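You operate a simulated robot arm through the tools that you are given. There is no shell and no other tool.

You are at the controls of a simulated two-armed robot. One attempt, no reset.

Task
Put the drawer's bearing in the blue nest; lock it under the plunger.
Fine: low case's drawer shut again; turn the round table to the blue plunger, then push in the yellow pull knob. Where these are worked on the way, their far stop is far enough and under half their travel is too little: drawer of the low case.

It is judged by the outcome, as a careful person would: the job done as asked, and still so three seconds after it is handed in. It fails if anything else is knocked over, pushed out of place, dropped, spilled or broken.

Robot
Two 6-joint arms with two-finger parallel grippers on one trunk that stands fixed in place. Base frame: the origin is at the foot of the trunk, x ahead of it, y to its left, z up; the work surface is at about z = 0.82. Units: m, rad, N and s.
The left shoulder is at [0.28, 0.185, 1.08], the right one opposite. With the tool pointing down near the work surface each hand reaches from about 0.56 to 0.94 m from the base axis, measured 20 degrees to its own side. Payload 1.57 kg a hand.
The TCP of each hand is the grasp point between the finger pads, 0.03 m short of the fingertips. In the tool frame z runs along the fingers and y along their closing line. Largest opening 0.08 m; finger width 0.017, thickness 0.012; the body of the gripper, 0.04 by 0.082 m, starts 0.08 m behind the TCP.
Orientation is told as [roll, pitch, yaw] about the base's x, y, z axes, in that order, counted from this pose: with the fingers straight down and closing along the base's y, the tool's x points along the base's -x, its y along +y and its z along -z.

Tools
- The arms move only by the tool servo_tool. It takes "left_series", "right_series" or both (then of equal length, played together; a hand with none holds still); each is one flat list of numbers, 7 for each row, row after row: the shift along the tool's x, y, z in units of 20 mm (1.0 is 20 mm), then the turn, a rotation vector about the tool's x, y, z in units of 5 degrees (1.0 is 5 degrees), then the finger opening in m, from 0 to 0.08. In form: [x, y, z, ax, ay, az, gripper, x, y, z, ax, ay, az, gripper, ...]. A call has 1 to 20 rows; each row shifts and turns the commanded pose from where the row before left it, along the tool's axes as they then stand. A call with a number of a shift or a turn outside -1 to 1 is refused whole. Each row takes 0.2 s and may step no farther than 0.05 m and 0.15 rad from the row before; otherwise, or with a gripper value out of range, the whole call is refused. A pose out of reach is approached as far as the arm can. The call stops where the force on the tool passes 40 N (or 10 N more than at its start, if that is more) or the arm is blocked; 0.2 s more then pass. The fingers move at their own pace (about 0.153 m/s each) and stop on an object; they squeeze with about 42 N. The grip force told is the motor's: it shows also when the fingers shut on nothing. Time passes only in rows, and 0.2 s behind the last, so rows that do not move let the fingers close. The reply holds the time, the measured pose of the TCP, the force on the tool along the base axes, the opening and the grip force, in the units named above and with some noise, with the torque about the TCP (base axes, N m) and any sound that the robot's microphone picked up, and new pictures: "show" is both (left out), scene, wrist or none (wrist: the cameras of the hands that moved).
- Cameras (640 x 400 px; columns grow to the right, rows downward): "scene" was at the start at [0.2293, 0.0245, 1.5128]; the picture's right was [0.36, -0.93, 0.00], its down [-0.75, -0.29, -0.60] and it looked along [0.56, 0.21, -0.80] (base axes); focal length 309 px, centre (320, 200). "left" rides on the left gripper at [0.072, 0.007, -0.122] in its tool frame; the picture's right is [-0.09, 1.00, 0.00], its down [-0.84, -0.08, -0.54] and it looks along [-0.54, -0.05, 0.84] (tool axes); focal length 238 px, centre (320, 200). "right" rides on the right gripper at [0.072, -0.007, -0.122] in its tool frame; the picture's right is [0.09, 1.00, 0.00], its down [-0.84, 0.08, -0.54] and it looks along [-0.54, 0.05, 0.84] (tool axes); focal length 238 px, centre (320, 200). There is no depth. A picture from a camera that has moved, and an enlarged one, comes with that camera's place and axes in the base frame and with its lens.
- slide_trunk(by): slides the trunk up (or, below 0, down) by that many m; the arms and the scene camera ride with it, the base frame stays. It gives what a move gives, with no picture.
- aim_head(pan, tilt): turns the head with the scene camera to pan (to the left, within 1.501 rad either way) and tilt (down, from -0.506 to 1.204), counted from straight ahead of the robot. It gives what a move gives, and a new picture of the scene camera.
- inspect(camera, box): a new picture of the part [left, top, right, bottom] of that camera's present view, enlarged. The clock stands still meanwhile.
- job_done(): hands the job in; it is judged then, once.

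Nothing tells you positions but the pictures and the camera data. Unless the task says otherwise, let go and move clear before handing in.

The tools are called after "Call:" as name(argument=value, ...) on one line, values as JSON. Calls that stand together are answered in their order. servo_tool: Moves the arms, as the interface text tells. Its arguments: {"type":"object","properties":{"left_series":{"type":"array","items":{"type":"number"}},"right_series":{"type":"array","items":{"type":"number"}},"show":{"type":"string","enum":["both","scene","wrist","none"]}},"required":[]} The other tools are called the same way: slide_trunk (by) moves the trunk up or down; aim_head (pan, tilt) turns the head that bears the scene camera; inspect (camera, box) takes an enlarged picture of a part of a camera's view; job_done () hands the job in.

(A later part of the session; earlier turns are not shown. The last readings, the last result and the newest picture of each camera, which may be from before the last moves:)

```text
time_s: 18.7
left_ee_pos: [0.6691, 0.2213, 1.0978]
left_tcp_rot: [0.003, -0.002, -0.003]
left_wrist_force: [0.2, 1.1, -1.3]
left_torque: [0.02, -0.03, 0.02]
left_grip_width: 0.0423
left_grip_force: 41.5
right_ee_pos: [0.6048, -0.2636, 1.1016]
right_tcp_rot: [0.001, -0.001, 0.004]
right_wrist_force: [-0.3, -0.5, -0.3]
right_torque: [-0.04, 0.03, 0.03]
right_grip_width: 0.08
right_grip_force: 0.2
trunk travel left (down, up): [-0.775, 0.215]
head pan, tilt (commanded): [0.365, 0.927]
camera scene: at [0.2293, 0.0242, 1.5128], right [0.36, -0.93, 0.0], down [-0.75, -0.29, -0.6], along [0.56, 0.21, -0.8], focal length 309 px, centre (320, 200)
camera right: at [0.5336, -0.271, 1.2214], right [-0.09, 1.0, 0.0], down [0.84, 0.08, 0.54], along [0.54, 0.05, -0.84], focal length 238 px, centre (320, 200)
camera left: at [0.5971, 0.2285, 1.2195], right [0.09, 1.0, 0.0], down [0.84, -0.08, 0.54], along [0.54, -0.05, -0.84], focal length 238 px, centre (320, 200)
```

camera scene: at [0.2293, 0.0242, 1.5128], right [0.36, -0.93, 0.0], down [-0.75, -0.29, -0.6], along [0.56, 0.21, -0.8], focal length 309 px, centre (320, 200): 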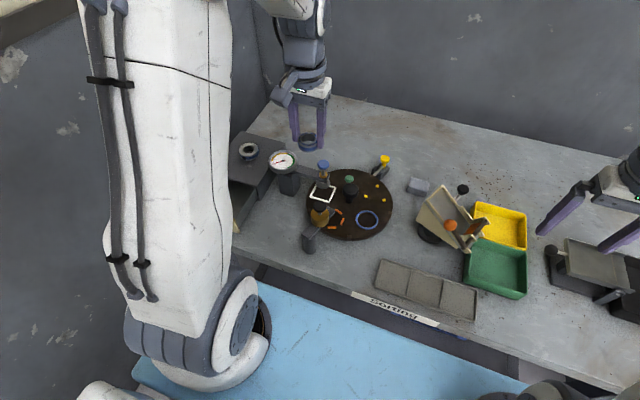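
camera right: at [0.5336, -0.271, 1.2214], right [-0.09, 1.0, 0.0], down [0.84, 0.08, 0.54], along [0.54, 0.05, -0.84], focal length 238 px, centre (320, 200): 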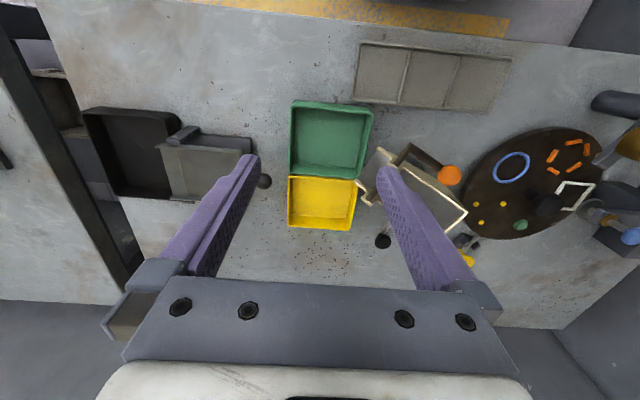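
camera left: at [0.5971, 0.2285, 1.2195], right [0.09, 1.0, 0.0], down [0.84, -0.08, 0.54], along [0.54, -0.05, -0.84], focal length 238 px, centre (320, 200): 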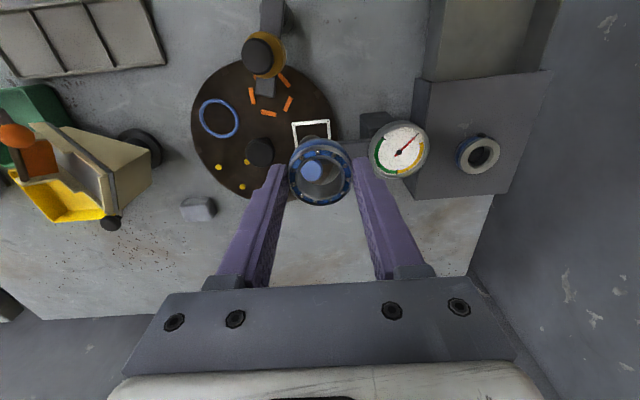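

Call:
inspect(camera="left", box=[180, 0, 360, 210])

Call:
inspect(camera="left", box=[190, 85, 250, 145])

```text
1.90 times, centred on (270, 105) of left
camera zoom: at [0.5971, 0.2285, 1.2195], right [0.09, 1.0, 0.0], down [0.84, -0.08, 0.54], along [0.54, -0.05, -0.84], focal length 454 px, centre (415, 381)
```

zoom: 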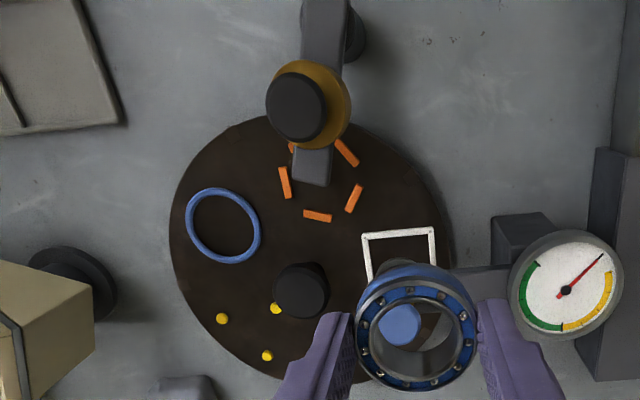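

```text
6.67 times, centred on (220, 115) of left
camera zoom: at [0.5971, 0.2285, 1.2195], right [0.09, 1.0, 0.0], down [0.84, -0.08, 0.54], along [0.54, -0.05, -0.84], focal length 1589 px, centre (987, 767)
```

zoom: 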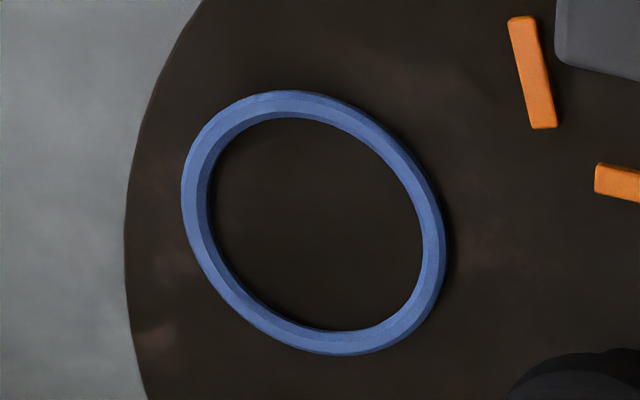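

The hand is clear of both plungers and the blue ring is at about (0.674, 0.067). I'll carry the bearing over it and look again before lowering.

Call:
servo_tool(left_series=[-0.03, -0.9625, 0, 0, 0, 0, 0.03, -0.03, -0.9625, 0, 0, 0, 0, 0.03, -0.03, -0.9625, 0, 0, 0, 0, 0.03, -0.03, -0.9625, 0, 0, 0, 0, 0.03, -0.03, -0.9625, 0, 0, 0, 0, 0.03, -0.03, -0.9625, 0, 0, 0, 0, 0.03, -0.03, -0.9625, 0, 0, 0, 0, 0.03, -0.03, -0.9625, 0, 0, 0, 0, 0.03, 0, 0, 1, 0, 0, 0, 0.03, 0, 0, 1, 0, 0, 0, 0.03, 0, 0, 1, 0, 0, 0, 0.03])

```text
time_s: 21.1
left_ee_pos: [0.6719, 0.0664, 1.0349]
left_tcp_rot: [0.003, -0.001, -0.002]
left_wrist_force: [0.0, -0.2, -1.6]
left_torque: [-0.01, 0.05, -0.01]
left_grip_width: 0.0423
left_grip_force: 41.4
right_ee_pos: [0.6059, -0.2641, 1.1007]
right_tcp_rot: [0.0, 0.0, 0.002]
right_wrist_force: [-0.7, 0.4, 0.1]
right_torque: [-0.02, 0.0, 0.01]
right_grip_width: 0.0802
right_grip_force: 0.0
trunk travel left (down, up): [-0.775, 0.215]
head pan, tilt (commanded): [0.365, 0.927]
camera scene: at [0.2293, 0.0241, 1.5128], right [0.36, -0.93, 0.0], down [-0.75, -0.29, -0.6], along [0.56, 0.21, -0.8], focal length 309 px, centre (320, 200)
camera left: at [0.5998, 0.0745, 1.1566], right [0.09, 1.0, 0.0], down [0.84, -0.08, 0.54], along [0.54, -0.05, -0.84], focal length 238 px, centre (320, 200)
```

scene: 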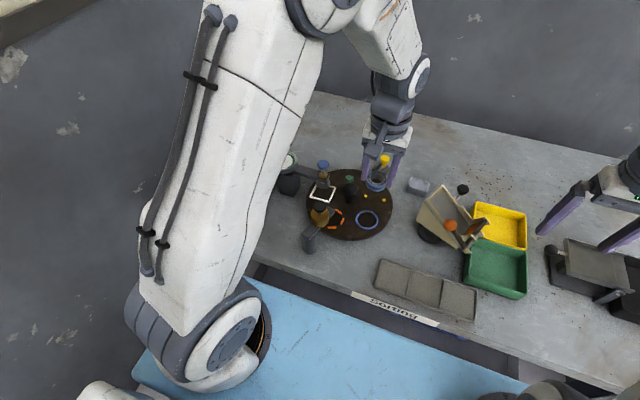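
left: 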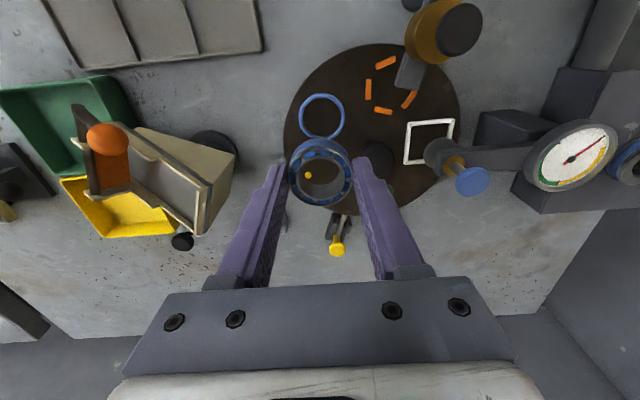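

Call:
inspect(camera="left", box=[265, 80, 385, 220])

Call:
inspect(camera="scene", box=[310, 130, 430, 250])

```text
2.86 times, centred on (325, 150) of left
camera zoom: at [0.5998, 0.0745, 1.1566], right [0.09, 1.0, 0.0], down [0.84, -0.08, 0.54], along [0.54, -0.05, -0.84], focal length 681 px, centre (306, 343)
```

zoom: 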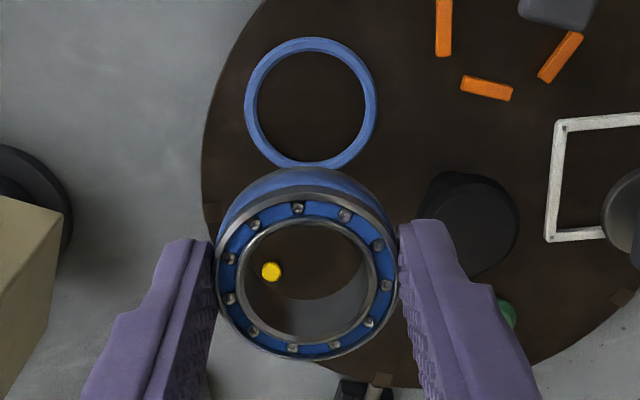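

```text
3.33 times, centred on (370, 190) of scene
camera zoom: at [0.2293, 0.0241, 1.5128], right [0.36, -0.93, 0.0], down [-0.75, -0.29, -0.6], along [0.56, 0.21, -0.8], focal length 1030 px, centre (153, 233)
```

zoom: 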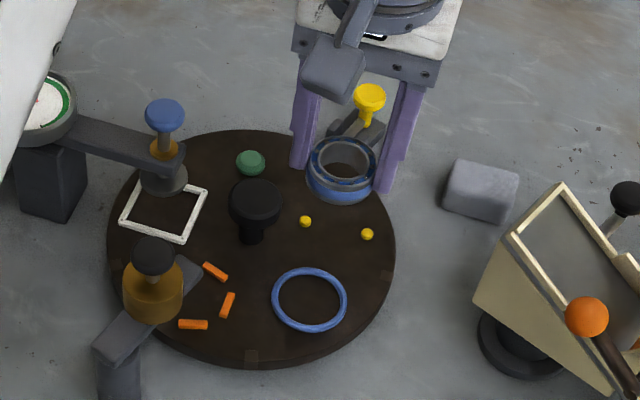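

The bearing hangs level over the nest area. I'll lower to about 3 cm above the table and recheck alignment from there.

Call:
servo_tool(left_series=[0, 0, 0.96, 0, 0, 0, 0.03, 0, 0, 0.96, 0, 0, 0, 0.03, 0, 0, 0.96, 0, 0, 0, 0.03, 0, 0, 0.96, 0, 0, 0, 0.03, 0, 0, 0.96, 0, 0, 0, 0.03, 0, 0, 0.96, 0, 0, 0, 0.03, 0, 0, 0, 0, 0, 0, 0.03])

Call:
inspect(camera="left", box=[265, 100, 385, 220])

Call:
inspect(camera="scene", box=[330, 150, 410, 240])

```text
time_s: 22.7
left_ee_pos: [0.6753, 0.0668, 0.921]
left_tcp_rot: [0.005, -0.004, 0.0]
left_wrist_force: [-0.7, 0.4, -1.7]
left_torque: [0.03, 0.02, -0.01]
left_grip_width: 0.0425
left_grip_force: 41.7
right_ee_pos: [0.6062, -0.2633, 1.1012]
right_tcp_rot: [0.001, 0.0, 0.0]
right_wrist_force: [-0.3, -0.3, -0.8]
right_torque: [0.04, 0.0, 0.03]
right_grip_width: 0.0799
right_grip_force: 0.0
trunk travel left (down, up): [-0.775, 0.215]
head pan, tilt (commanded): [0.365, 0.927]
camera scene: at [0.2295, 0.024, 1.5128], right [0.36, -0.93, 0.0], down [-0.75, -0.29, -0.6], along [0.56, 0.21, -0.8], focal length 309 px, centre (320, 200)
camera left: at [0.6024, 0.0749, 1.042], right [0.09, 1.0, 0.0], down [0.83, -0.08, 0.54], along [0.54, -0.05, -0.84], focal length 238 px, centre (320, 200)
```

scene: 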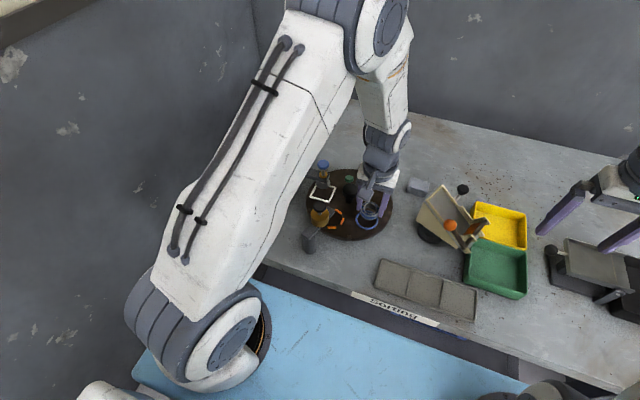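
left: 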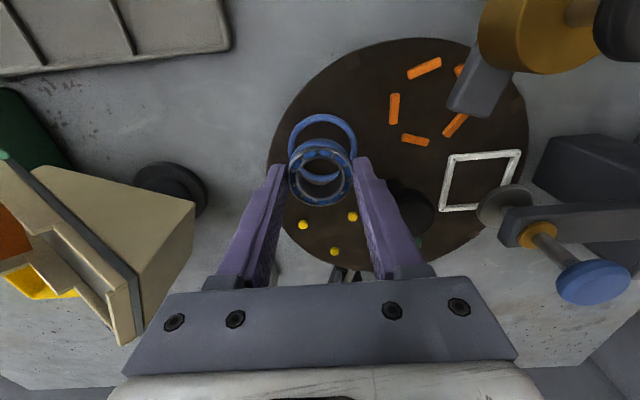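

```text
3.33 times, centred on (325, 160) of left
camera zoom: at [0.6024, 0.0749, 1.042], right [0.09, 1.0, 0.0], down [0.83, -0.08, 0.54], along [0.54, -0.05, -0.84], focal length 794 px, centre (303, 333)
```

zoom: 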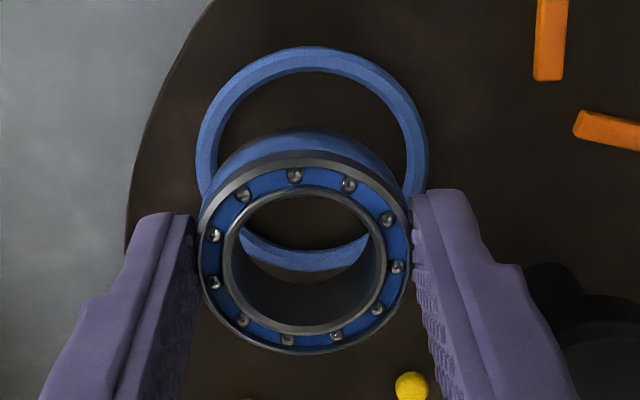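

```text
4.44 times, centred on (370, 195) of scene
camera zoom: at [0.2295, 0.024, 1.5128], right [0.36, -0.93, 0.0], down [-0.75, -0.29, -0.6], along [0.56, 0.21, -0.8], focal length 1374 px, centre (98, 222)
```

zoom: 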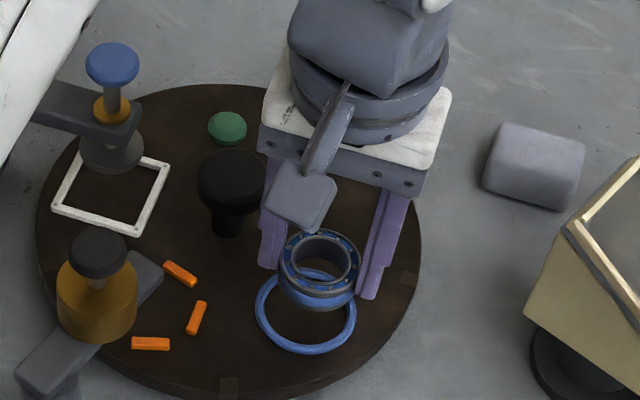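

The bearing is nearly over the ring; I estimate a correction of about −2 mm in x and +1 mm in y. I'll apply that, lower to just above the ring and check again.

Call:
servo_tool(left_series=[0.09, 0.05, 0.3, 0, 0, 0, 0.03, 0, 0, 0.4, 0, 0, 0, 0.03, 0, 0, 0.35, 0, 0, 0, 0.03, 0, 0, 0, 0, 0, 0, 0.03], show="wrist")

Call:
inspect(camera="left", box=[265, 110, 385, 220])

Call:
inspect(camera="scene", box=[340, 180, 400, 240])

Call:
inspect(camera="right", box=[440, 110, 640, 270])

```text
time_s: 23.7
left_ee_pos: [0.6739, 0.0665, 0.8983]
left_tcp_rot: [0.003, -0.001, 0.0]
left_wrist_force: [-0.4, -0.1, -0.9]
left_torque: [0.01, 0.02, 0.04]
left_grip_width: 0.0423
left_grip_force: 41.5
right_ee_pos: [0.6063, -0.2636, 1.1016]
right_tcp_rot: [-0.001, 0.0, 0.002]
right_wrist_force: [0.7, 0.0, 0.3]
right_torque: [0.02, 0.01, -0.03]
right_grip_width: 0.0798
right_grip_force: 0.0
trunk travel left (down, up): [-0.775, 0.215]
head pan, tilt (commanded): [0.365, 0.927]
camera left: at [0.5998, 0.0751, 1.0202], right [0.09, 1.0, 0.0], down [0.84, -0.08, 0.54], along [0.54, -0.05, -0.84], focal length 238 px, centre (320, 200)
```

left: 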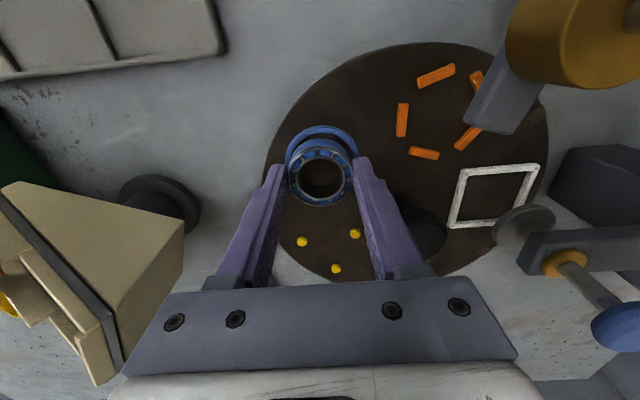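

```text
3.64 times, centred on (325, 165) of left
camera zoom: at [0.5998, 0.0751, 1.0202], right [0.09, 1.0, 0.0], down [0.84, -0.08, 0.54], along [0.54, -0.05, -0.84], focal length 867 px, centre (302, 327)
```

zoom: 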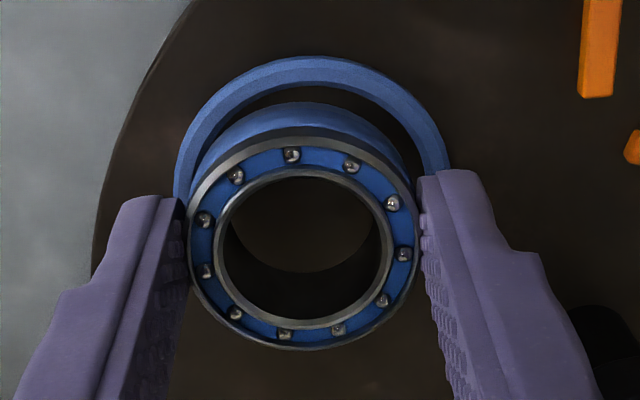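

```text
6.67 times, centred on (370, 210) of scene
camera zoom: at [0.2294, 0.024, 1.5128], right [0.36, -0.93, 0.0], down [-0.75, -0.29, -0.6], along [0.56, 0.21, -0.8], focal length 2061 px, centre (-13, 133)
```

zoom: 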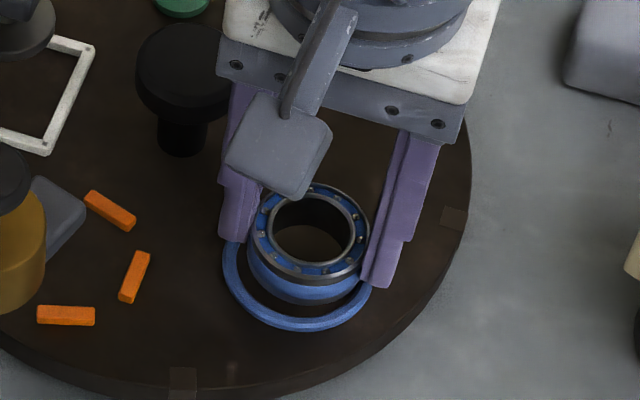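

```text
2.50 times, centred on (540, 190) of right
camera zoom: at [0.5338, -0.271, 1.2214], right [-0.09, 1.0, 0.0], down [0.84, 0.08, 0.54], along [0.54, 0.05, -0.84], focal length 596 px, centre (-230, 225)
```

zoom: 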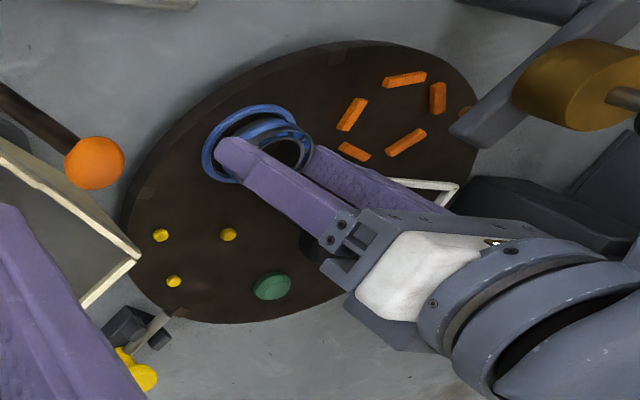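

The bearing sits about 2 mm short in y relative to the ring, with x good. I'll shift +2 mm in y and lower gently, watching force.

Call:
servo_tool(left_series=[0, 0.1, 0, 0, 0, 0, 0.03, 0, 0, 0.1, 0, 0, 0, 0.03, 0, 0, 0.1, 0, 0, 0, 0.03, 0, 0, 0.1, 0, 0, 0, 0.03, 0, 0, 0, 0, 0, 0, 0.03], show="wrist")

Call:
inspect(camera="left", box=[265, 110, 385, 220])

Call:
inspect(camera="scene", box=[340, 180, 400, 240])

Call:
inspect(camera="right", box=[480, 130, 580, 200])

```text
time_s: 24.9
left_ee_pos: [0.6724, 0.0705, 0.893]
left_tcp_rot: [0.003, -0.004, -0.001]
left_wrist_force: [0.1, 0.3, -1.1]
left_torque: [0.0, 0.0, 0.01]
left_grip_width: 0.0422
left_grip_force: 42.2
right_ee_pos: [0.6052, -0.2642, 1.101]
right_tcp_rot: [0.0, -0.001, 0.001]
right_wrist_force: [0.0, 0.5, -0.9]
right_torque: [0.02, 0.01, 0.03]
right_grip_width: 0.0802
right_grip_force: 0.1
trunk travel left (down, up): [-0.775, 0.215]
head pan, tilt (commanded): [0.365, 0.927]
camera left: at [0.5994, 0.0782, 1.0155], right [0.09, 1.0, 0.0], down [0.84, -0.08, 0.54], along [0.54, -0.05, -0.84], focal length 238 px, centre (320, 200)
```

left: 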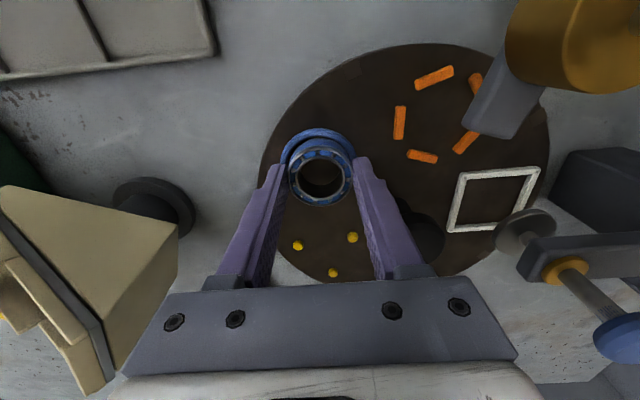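

```text
3.64 times, centred on (325, 165) of left
camera zoom: at [0.5994, 0.0782, 1.0155], right [0.09, 1.0, 0.0], down [0.84, -0.08, 0.54], along [0.54, -0.05, -0.84], focal length 867 px, centre (302, 327)
```

zoom: 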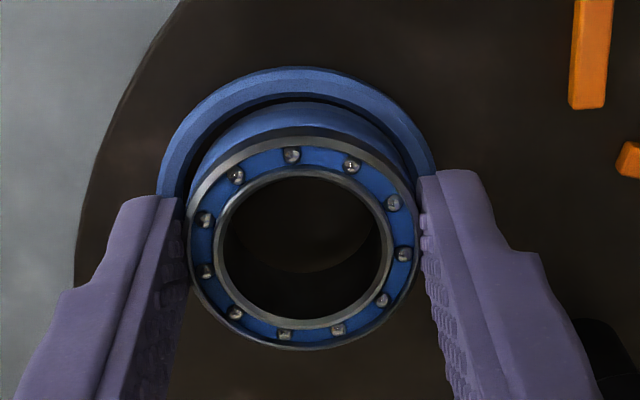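

```text
6.67 times, centred on (370, 210) of scene
camera zoom: at [0.2293, 0.0241, 1.5128], right [0.36, -0.93, 0.0], down [-0.75, -0.29, -0.6], along [0.56, 0.21, -0.8], focal length 2061 px, centre (-13, 133)
```

zoom: 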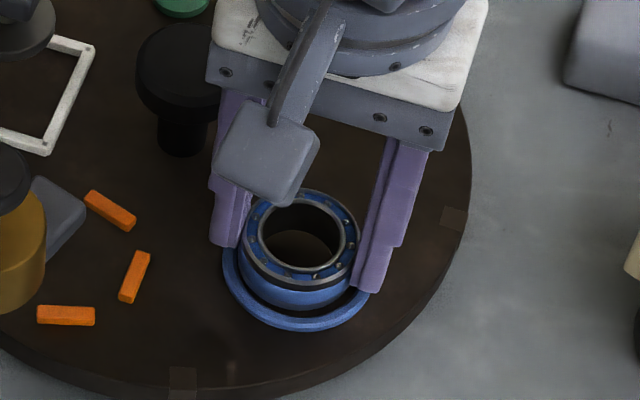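

```text
5.71 times, centred on (530, 165) of right
camera zoom: at [0.5338, -0.271, 1.2214], right [-0.09, 1.0, 0.0], down [0.84, 0.08, 0.54], along [0.54, 0.05, -0.84], focal length 1362 px, centre (-880, 400)
```

zoom: 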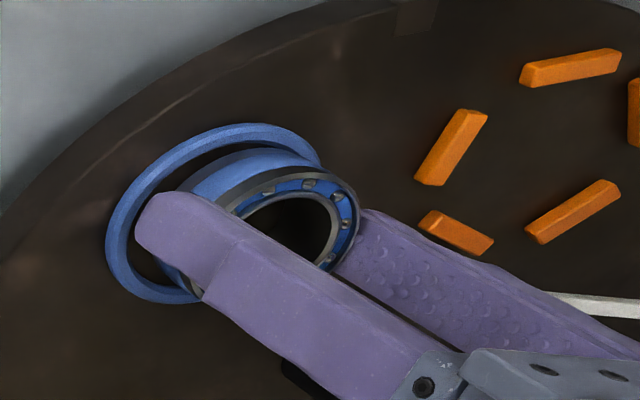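

Now the bearing overshoots slightly in y, by about 1.3 mm. I'll correct that and continue lowering.

Call:
servo_tool(left_series=[0, -0.065, 0, 0, 0, 0, 0.03, 0, 0, 0, 0, 0, 0, 0.03], show="wrist")

Call:
inspect(camera="left", box=[265, 110, 385, 220])

Call:
inspect(camera="scene", box=[340, 180, 400, 240])

```text
time_s: 25.5
left_ee_pos: [0.6719, 0.0694, 0.8928]
left_tcp_rot: [0.002, -0.002, -0.001]
left_wrist_force: [0.2, 0.6, -1.2]
left_torque: [-0.06, -0.02, 0.0]
left_grip_width: 0.0427
left_grip_force: 42.7
right_ee_pos: [0.6049, -0.2637, 1.1006]
right_tcp_rot: [-0.002, 0.0, 0.003]
right_wrist_force: [-0.4, 0.3, -0.3]
right_torque: [0.0, 0.01, 0.01]
right_grip_width: 0.0798
right_grip_force: 0.0
trunk travel left (down, up): [-0.775, 0.215]
head pan, tilt (commanded): [0.365, 0.927]
camera left: at [0.5989, 0.0768, 1.0154], right [0.09, 1.0, 0.0], down [0.84, -0.08, 0.54], along [0.54, -0.05, -0.84], focal length 238 px, centre (320, 200)
```

left: 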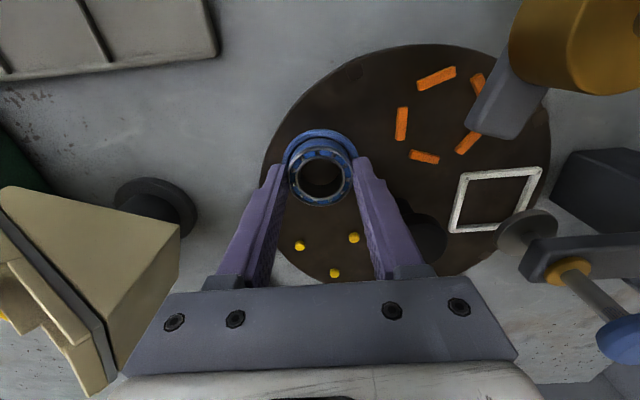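

```text
3.64 times, centred on (325, 165) of left
camera zoom: at [0.5989, 0.0768, 1.0154], right [0.09, 1.0, 0.0], down [0.84, -0.08, 0.54], along [0.54, -0.05, -0.84], focal length 867 px, centre (302, 327)
```

zoom: 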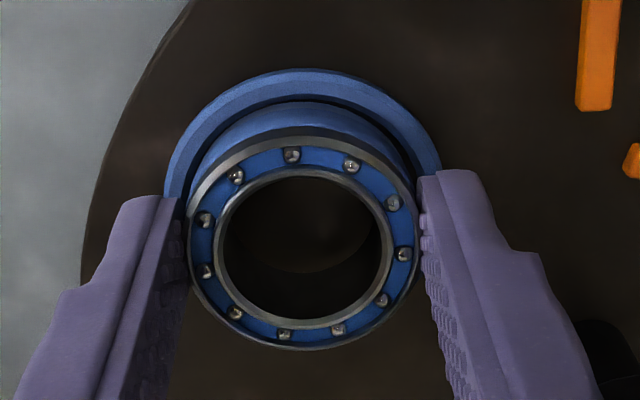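

```text
6.67 times, centred on (370, 210) of scene
camera zoom: at [0.2293, 0.024, 1.5128], right [0.36, -0.93, 0.0], down [-0.75, -0.29, -0.6], along [0.56, 0.21, -0.8], focal length 2061 px, centre (-13, 133)
```

zoom: 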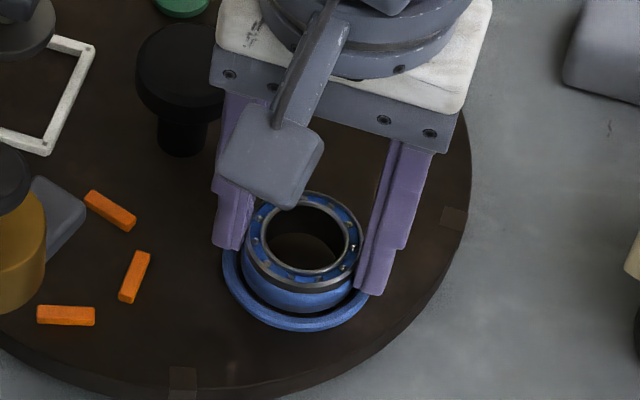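

Alignment is good now in both views. I'll continue lowering in small steps until I feel contact.

Call:
servo_tool(left_series=[-0.025, 0, 0.1, 0, 0, 0, 0.03, 0, 0, 0.1, 0, 0, 0, 0.03, 0, 0, 0, 0, 0, 0, 0.03], show="wrist")

Call:
inspect(camera="left", box=[265, 110, 385, 220])

Call:
inspect(camera="scene", box=[340, 180, 400, 240])

```text
time_s: 26.3
left_ee_pos: [0.6717, 0.0698, 0.8878]
left_tcp_rot: [0.003, -0.003, -0.002]
left_wrist_force: [0.5, 0.1, -1.0]
left_torque: [0.01, -0.02, 0.01]
left_grip_width: 0.0423
left_grip_force: 42.7
right_ee_pos: [0.605, -0.2633, 1.1]
right_tcp_rot: [-0.001, 0.0, 0.001]
right_wrist_force: [-0.1, 0.5, -0.1]
right_torque: [-0.03, 0.02, -0.01]
right_grip_width: 0.0799
right_grip_force: 0.1
trunk travel left (down, up): [-0.775, 0.215]
head pan, tilt (commanded): [0.365, 0.927]
camera left: at [0.6004, 0.077, 1.0116], right [0.09, 1.0, 0.0], down [0.84, -0.08, 0.54], along [0.54, -0.05, -0.84], focal length 238 px, centre (320, 200)
```

left: 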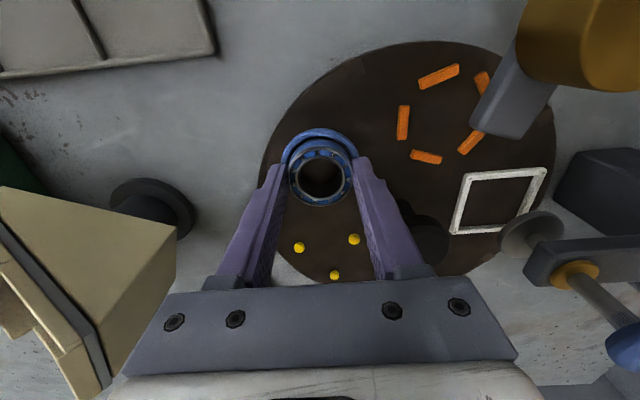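

```text
3.64 times, centred on (325, 165) of left
camera zoom: at [0.6004, 0.077, 1.0116], right [0.09, 1.0, 0.0], down [0.84, -0.08, 0.54], along [0.54, -0.05, -0.84], focal length 867 px, centre (302, 327)
```

zoom: 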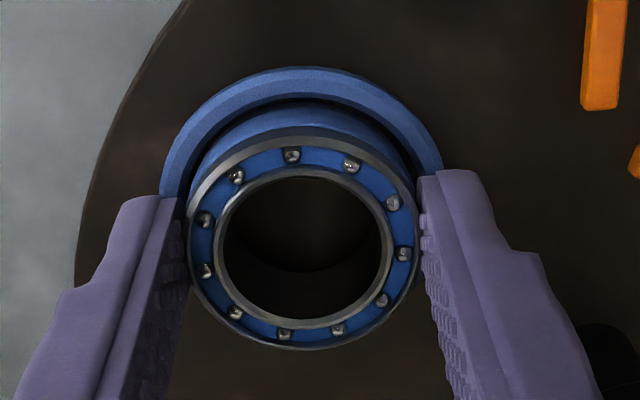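

```text
6.67 times, centred on (370, 210) of scene
camera zoom: at [0.2294, 0.0241, 1.5128], right [0.36, -0.93, 0.0], down [-0.75, -0.29, -0.6], along [0.56, 0.21, -0.8], focal length 2061 px, centre (-13, 133)
```

zoom: 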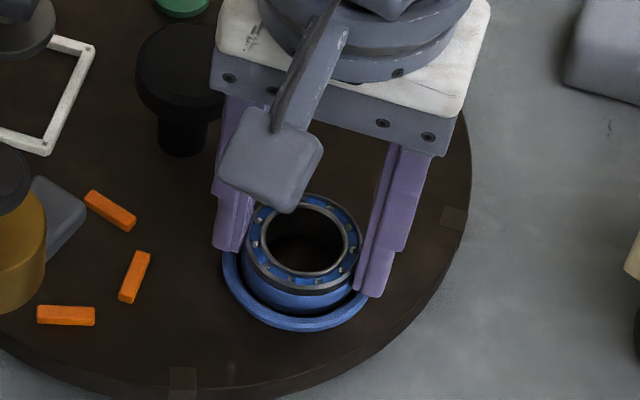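

Call:
inspect(camera="scene", box=[350, 198, 382, 220])

Call:
inspect(camera="left", box=[285, 120, 355, 165])

Call:
inspect(camera="right", box=[490, 140, 550, 185])

```text
16.00 times, centred on (366, 209) of scene
camera zoom: at [0.2294, 0.0241, 1.5128], right [0.36, -0.93, 0.0], down [-0.75, -0.29, -0.6], along [0.56, 0.21, -0.8], focal length 4946 px, centre (-416, 56)
```

zoom: 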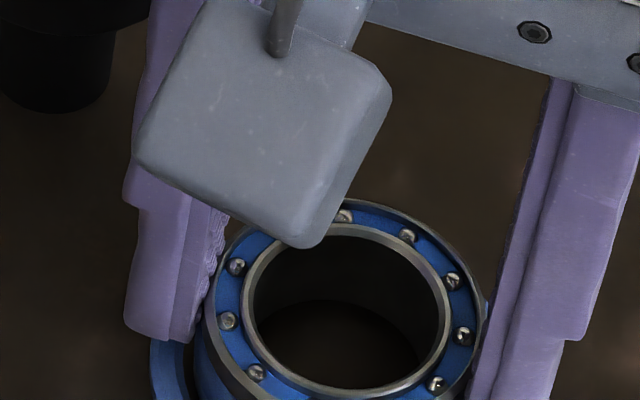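

```text
8.89 times, centred on (320, 142) of left
camera zoom: at [0.6004, 0.077, 1.0116], right [0.09, 1.0, 0.0], down [0.84, -0.08, 0.54], along [0.54, -0.05, -0.84], focal length 2119 px, centre (320, 711)
```

zoom: 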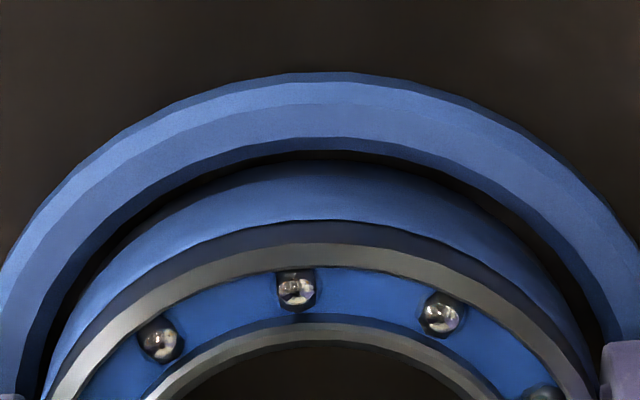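

```text
8.89 times, centred on (520, 162) of right
camera zoom: at [0.5338, -0.271, 1.2214], right [-0.09, 1.0, 0.0], down [0.84, 0.08, 0.54], along [0.54, 0.05, -0.84], focal length 2119 px, centre (-1458, 533)
```

zoom: 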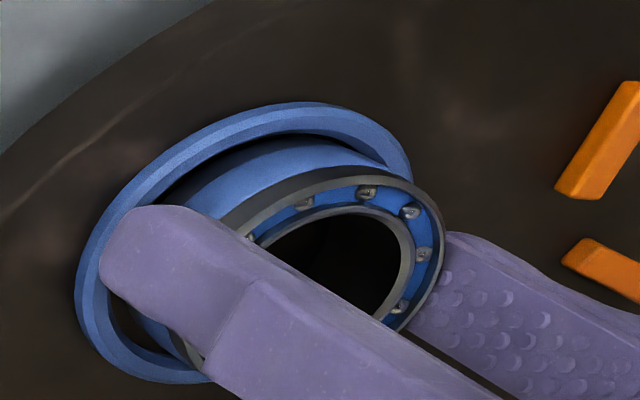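

The bearing's lower edge is entering the ring and there is no contact force yet. The near-side gap looks small, so I'll nudge +1 mm in x and keep lowering.

Call:
servo_tool(left_series=[-0.05, 0, 0.05, 0, 0, 0, 0.03, 0, 0, 0.075, 0, 0, 0, 0.03, 0, 0, 0, 0, 0, 0, 0.03], show="wrist")

Call:
inspect(camera="left", box=[285, 120, 355, 165])

Call:
inspect(camera="scene", box=[350, 205, 382, 227])

```text
time_s: 27.1
left_ee_pos: [0.674, 0.0693, 0.8881]
left_tcp_rot: [0.003, -0.001, -0.003]
left_wrist_force: [0.0, 0.5, -1.2]
left_torque: [-0.03, -0.01, 0.01]
left_grip_width: 0.0426
left_grip_force: 42.2
right_ee_pos: [0.6063, -0.2643, 1.0998]
right_tcp_rot: [-0.001, 0.0, 0.003]
right_wrist_force: [1.2, -0.2, 0.1]
right_torque: [-0.03, 0.01, -0.02]
right_grip_width: 0.0801
right_grip_force: 0.1
trunk travel left (down, up): [-0.775, 0.215]
head pan, tilt (commanded): [0.365, 0.927]
camera left: at [0.6012, 0.0769, 1.0099], right [0.09, 1.0, 0.0], down [0.84, -0.08, 0.54], along [0.54, -0.05, -0.84], focal length 238 px, centre (320, 200)
```

left: 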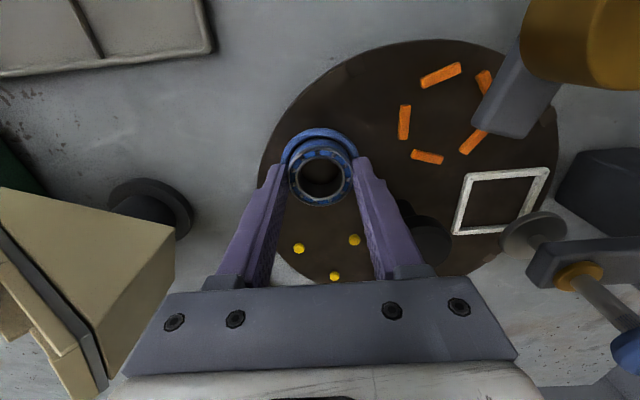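

```text
8.89 times, centred on (320, 142) of left
camera zoom: at [0.6012, 0.0769, 1.0099], right [0.09, 1.0, 0.0], down [0.84, -0.08, 0.54], along [0.54, -0.05, -0.84], focal length 2119 px, centre (320, 711)
```

zoom: 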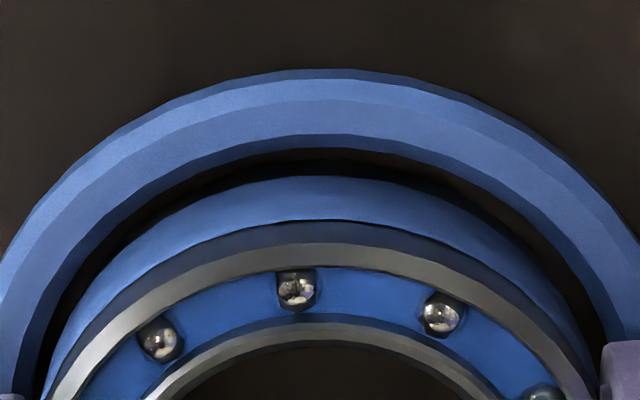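

```text
16.00 times, centred on (366, 216) of scene
camera zoom: at [0.2293, 0.0241, 1.5128], right [0.36, -0.93, 0.0], down [-0.75, -0.29, -0.6], along [0.56, 0.21, -0.8], focal length 4946 px, centre (-416, -56)
```

zoom: 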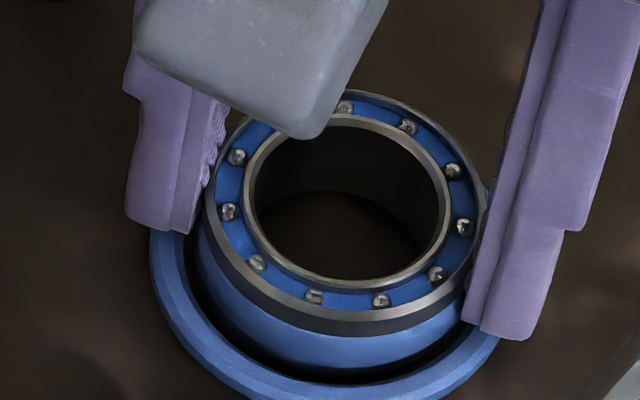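

A clear, even gap now shows around the near side. I'll continue lowering slowly.

Call:
servo_tool(left_series=[0, 0, 0.07, 0, 0, 0, 0.03, 0, 0, 0.07, 0, 0, 0, 0.03, 0, 0, 0, 0, 0, 0, 0.03], show="none")

Call:
inspect(camera="left", box=[285, 120, 355, 165])

Call:
inspect(camera="scene", box=[350, 205, 382, 227])

```text
time_s: 27.9
left_ee_pos: [0.6748, 0.0689, 0.8872]
left_tcp_rot: [0.005, -0.005, -0.002]
left_wrist_force: [-1.6, -1.5, 15.5]
left_torque: [-0.34, 0.19, 0.0]
left_grip_width: 0.0424
left_grip_force: 41.8
right_ee_pos: [0.6042, -0.2643, 1.1013]
right_tcp_rot: [-0.001, -0.001, 0.003]
right_wrist_force: [-0.3, -0.1, -0.3]
right_torque: [0.01, 0.0, -0.01]
right_grip_width: 0.0798
right_grip_force: 0.1
trunk travel left (down, up): [-0.775, 0.215]
head pan, tilt (commanded): [0.365, 0.927]
```

```text
8.89 times, centred on (320, 142) of left
camera zoom: at [0.6017, 0.0769, 1.0088], right [0.09, 1.0, 0.0], down [0.83, -0.08, 0.55], along [0.54, -0.05, -0.84], focal length 2119 px, centre (320, 711)
```

zoom: 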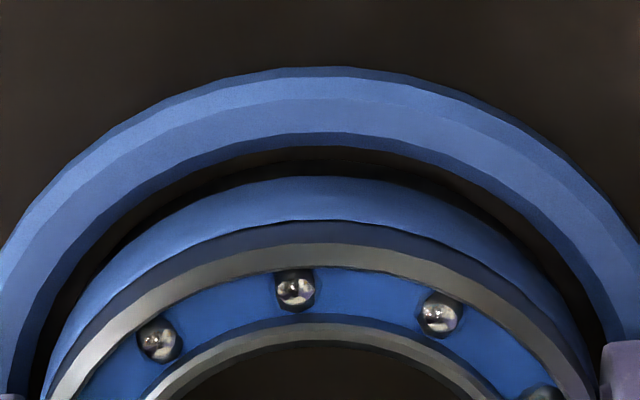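

```text
16.00 times, centred on (366, 216) of scene
camera zoom: at [0.2286, 0.0239, 1.5132], right [0.36, -0.93, 0.0], down [-0.75, -0.29, -0.6], along [0.56, 0.21, -0.8], focal length 4946 px, centre (-416, -56)
```

zoom: 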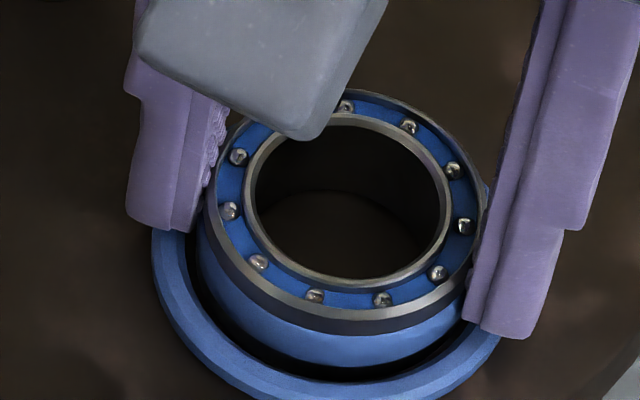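

Contact: about 15 N upward, consistent with the bearing touching down. I'll check from the right camera whether it is inside the ring before letting go.

Call:
inspect(camera="right", box=[490, 140, 550, 185])

Call:
inspect(camera="scene", box=[352, 213, 380, 227])

```text
8.89 times, centred on (520, 162) of right
camera zoom: at [0.5331, -0.2712, 1.2219], right [-0.09, 1.0, 0.0], down [0.84, 0.08, 0.54], along [0.54, 0.05, -0.84], focal length 2119 px, centre (-1458, 533)
```

zoom: 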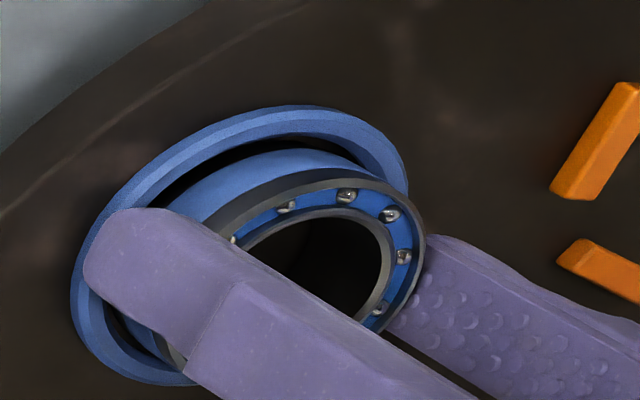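

```text
16.00 times, centred on (366, 220) of scene
camera zoom: at [0.2286, 0.0239, 1.5132], right [0.36, -0.93, 0.0], down [-0.75, -0.29, -0.6], along [0.56, 0.21, -0.8], focal length 4946 px, centre (-416, -120)
```

zoom: 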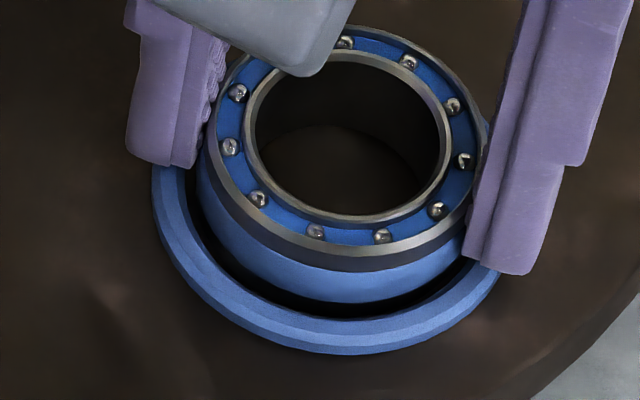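

The near-side gap and contact torque both fit the bearing resting on the nest floor inside the ring. I'll open the fingers slightly to release it and then check.

Call:
servo_tool(left_series=[0, 0, 0, 0, 0, 0, 0.048, 0, 0, 0, 0, 0, 0, 0.054, 0, 0, 0, 0, 0, 0, 0.054], show="wrist")

Call:
inspect(camera="left", box=[265, 110, 385, 220])

Call:
inspect(camera="scene", box=[345, 198, 389, 230])

```text
time_s: 28.7
left_ee_pos: [0.6738, 0.069, 0.8855]
left_tcp_rot: [0.003, -0.002, -0.004]
left_wrist_force: [-0.6, -0.2, -0.3]
left_torque: [0.01, 0.02, -0.01]
left_grip_width: 0.054
left_grip_force: 0.0
right_ee_pos: [0.6051, -0.2643, 1.0998]
right_tcp_rot: [-0.001, 0.001, 0.001]
right_wrist_force: [0.3, -0.4, 1.0]
right_torque: [-0.02, -0.03, -0.02]
right_grip_width: 0.0798
right_grip_force: 0.1
trunk travel left (down, up): [-0.775, 0.215]
head pan, tilt (commanded): [0.365, 0.927]
camera left: at [0.6015, 0.0772, 1.0075], right [0.09, 1.0, 0.0], down [0.84, -0.08, 0.54], along [0.54, -0.05, -0.84], focal length 238 px, centre (320, 200)
```

left: 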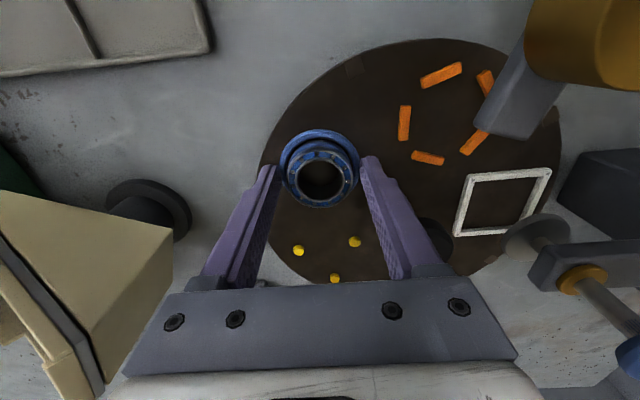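

```text
3.64 times, centred on (325, 165) of left
camera zoom: at [0.6015, 0.0772, 1.0075], right [0.09, 1.0, 0.0], down [0.84, -0.08, 0.54], along [0.54, -0.05, -0.84], focal length 867 px, centre (302, 327)
```

zoom: 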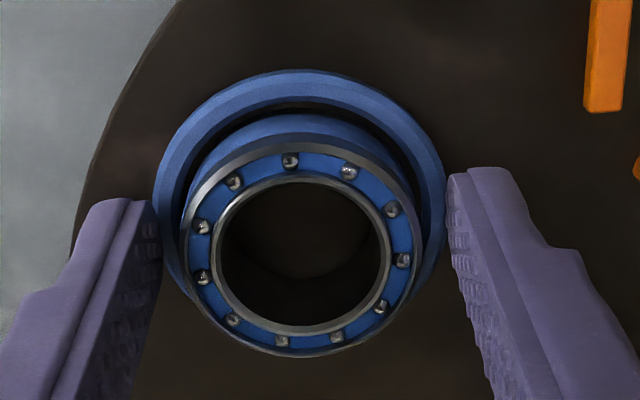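

```text
12.50 times, centred on (367, 214) of scene
camera zoom: at [0.2293, 0.024, 1.5128], right [0.36, -0.93, 0.0], down [-0.75, -0.29, -0.6], along [0.56, 0.21, -0.8], focal length 3864 px, centre (-268, 25)
```

zoom: 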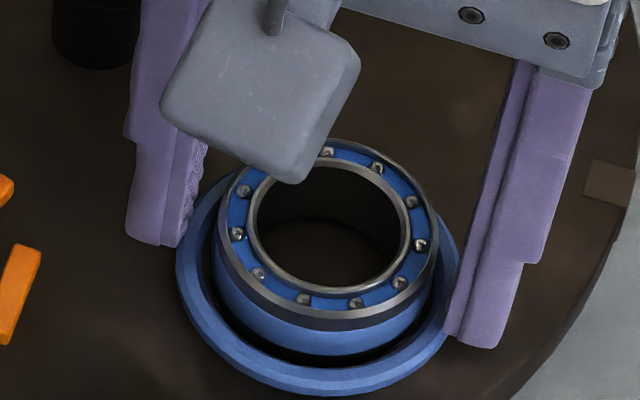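

The bearing sits level within the ring. I'll lift the left hand straight up and verify from above.

Call:
servo_tool(left_series=[0, 0, -0.3, 0, 0, 0, 0.06, 0, 0, -0.7, 0, 0, 0, 0.06, 0, 0, -1, 0, 0, 0, 0.06, 0, 0, -1, 0, 0, 0, 0.06, 0, 0, -1, 0, 0, 0, 0.06, 0, 0, -1, 0, 0, 0, 0.06, 0, 0, -1, 0, 0, 0, 0.06, 0, 0, -1, 0, 0, 0, 0.08, 0, 0, -1, 0, 0, 0, 0.08, 0, 0, -1, 0, 0, 0, 0.08])

Call:
inspect(camera="left", box=[270, 60, 390, 160])

Call:
inspect(camera="scene", box=[345, 198, 389, 230])

Call:
inspect(camera="right", box=[490, 135, 550, 190])

```text
time_s: 30.9
left_ee_pos: [0.674, 0.0677, 1.0639]
left_tcp_rot: [0.003, -0.002, -0.001]
left_wrist_force: [-0.6, -0.7, -0.2]
left_torque: [0.01, 0.03, -0.02]
left_grip_width: 0.0799
left_grip_force: 0.0
right_ee_pos: [0.6047, -0.2638, 1.1006]
right_tcp_rot: [0.0, 0.0, 0.001]
right_wrist_force: [-0.2, -0.9, -0.4]
right_torque: [0.01, 0.03, -0.01]
right_grip_width: 0.0802
right_grip_force: 0.0
trunk travel left (down, up): [-0.775, 0.215]
head pan, tilt (commanded): [0.365, 0.927]
camera scene: at [0.2293, 0.024, 1.5128], right [0.36, -0.93, 0.0], down [-0.75, -0.29, -0.6], along [0.56, 0.21, -0.8], focal length 309 px, centre (320, 200)
camera left: at [0.6015, 0.0754, 1.1857], right [0.09, 1.0, 0.0], down [0.84, -0.08, 0.54], along [0.54, -0.05, -0.84], focal length 238 px, centre (320, 200)
```

scene: 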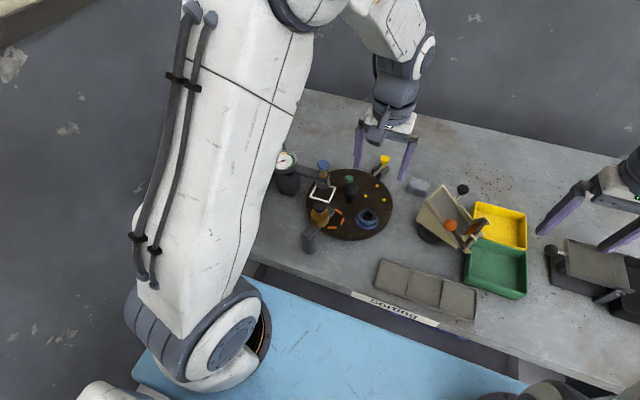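
left: 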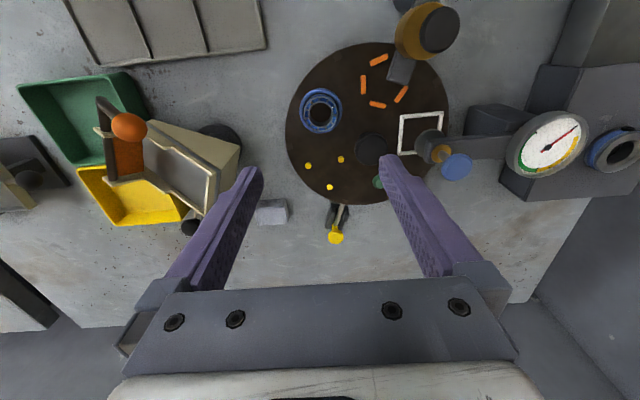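

```text
4.00 times, centred on (330, 110) of left
camera zoom: at [0.6015, 0.0754, 1.1857], right [0.09, 1.0, 0.0], down [0.84, -0.08, 0.54], along [0.54, -0.05, -0.84], focal length 953 px, centre (280, 560)
```

zoom: 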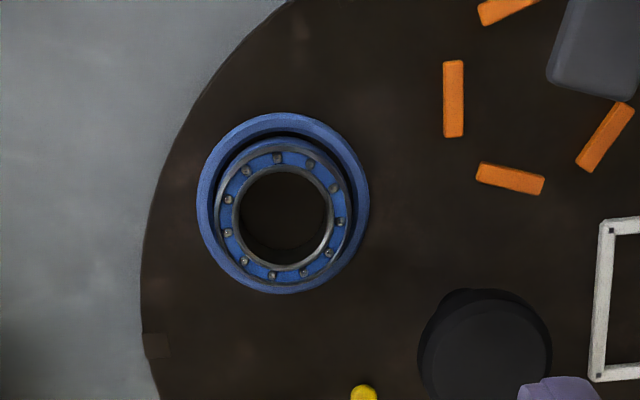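

```text
12.50 times, centred on (367, 214) of scene
camera zoom: at [0.2293, 0.024, 1.5128], right [0.36, -0.93, 0.0], down [-0.75, -0.29, -0.6], along [0.56, 0.21, -0.8], focal length 3864 px, centre (-268, 25)
```

zoom: 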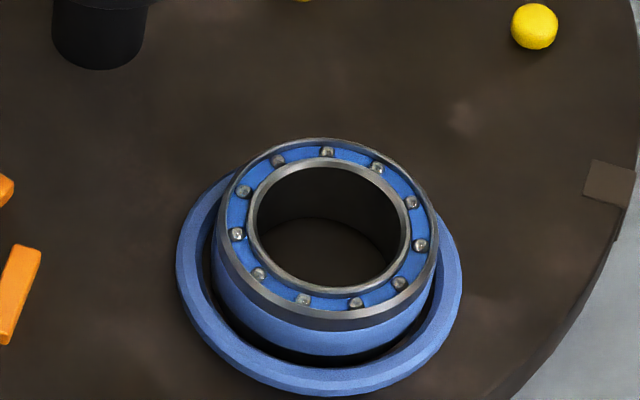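

```text
7.27 times, centred on (520, 162) of right
camera zoom: at [0.5338, -0.271, 1.2214], right [-0.09, 1.0, 0.0], down [0.84, 0.08, 0.54], along [0.54, 0.05, -0.84], focal length 1734 px, centre (-1134, 473)
```

zoom: 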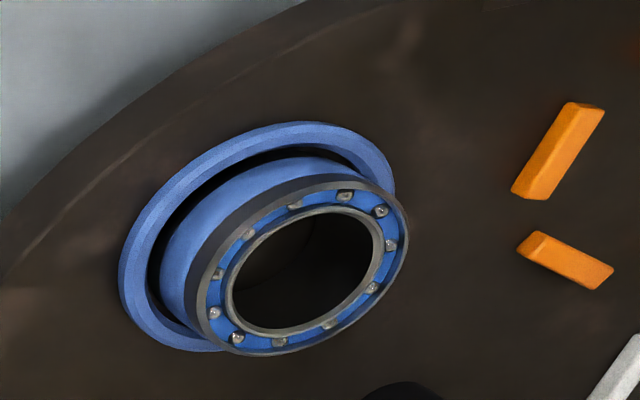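

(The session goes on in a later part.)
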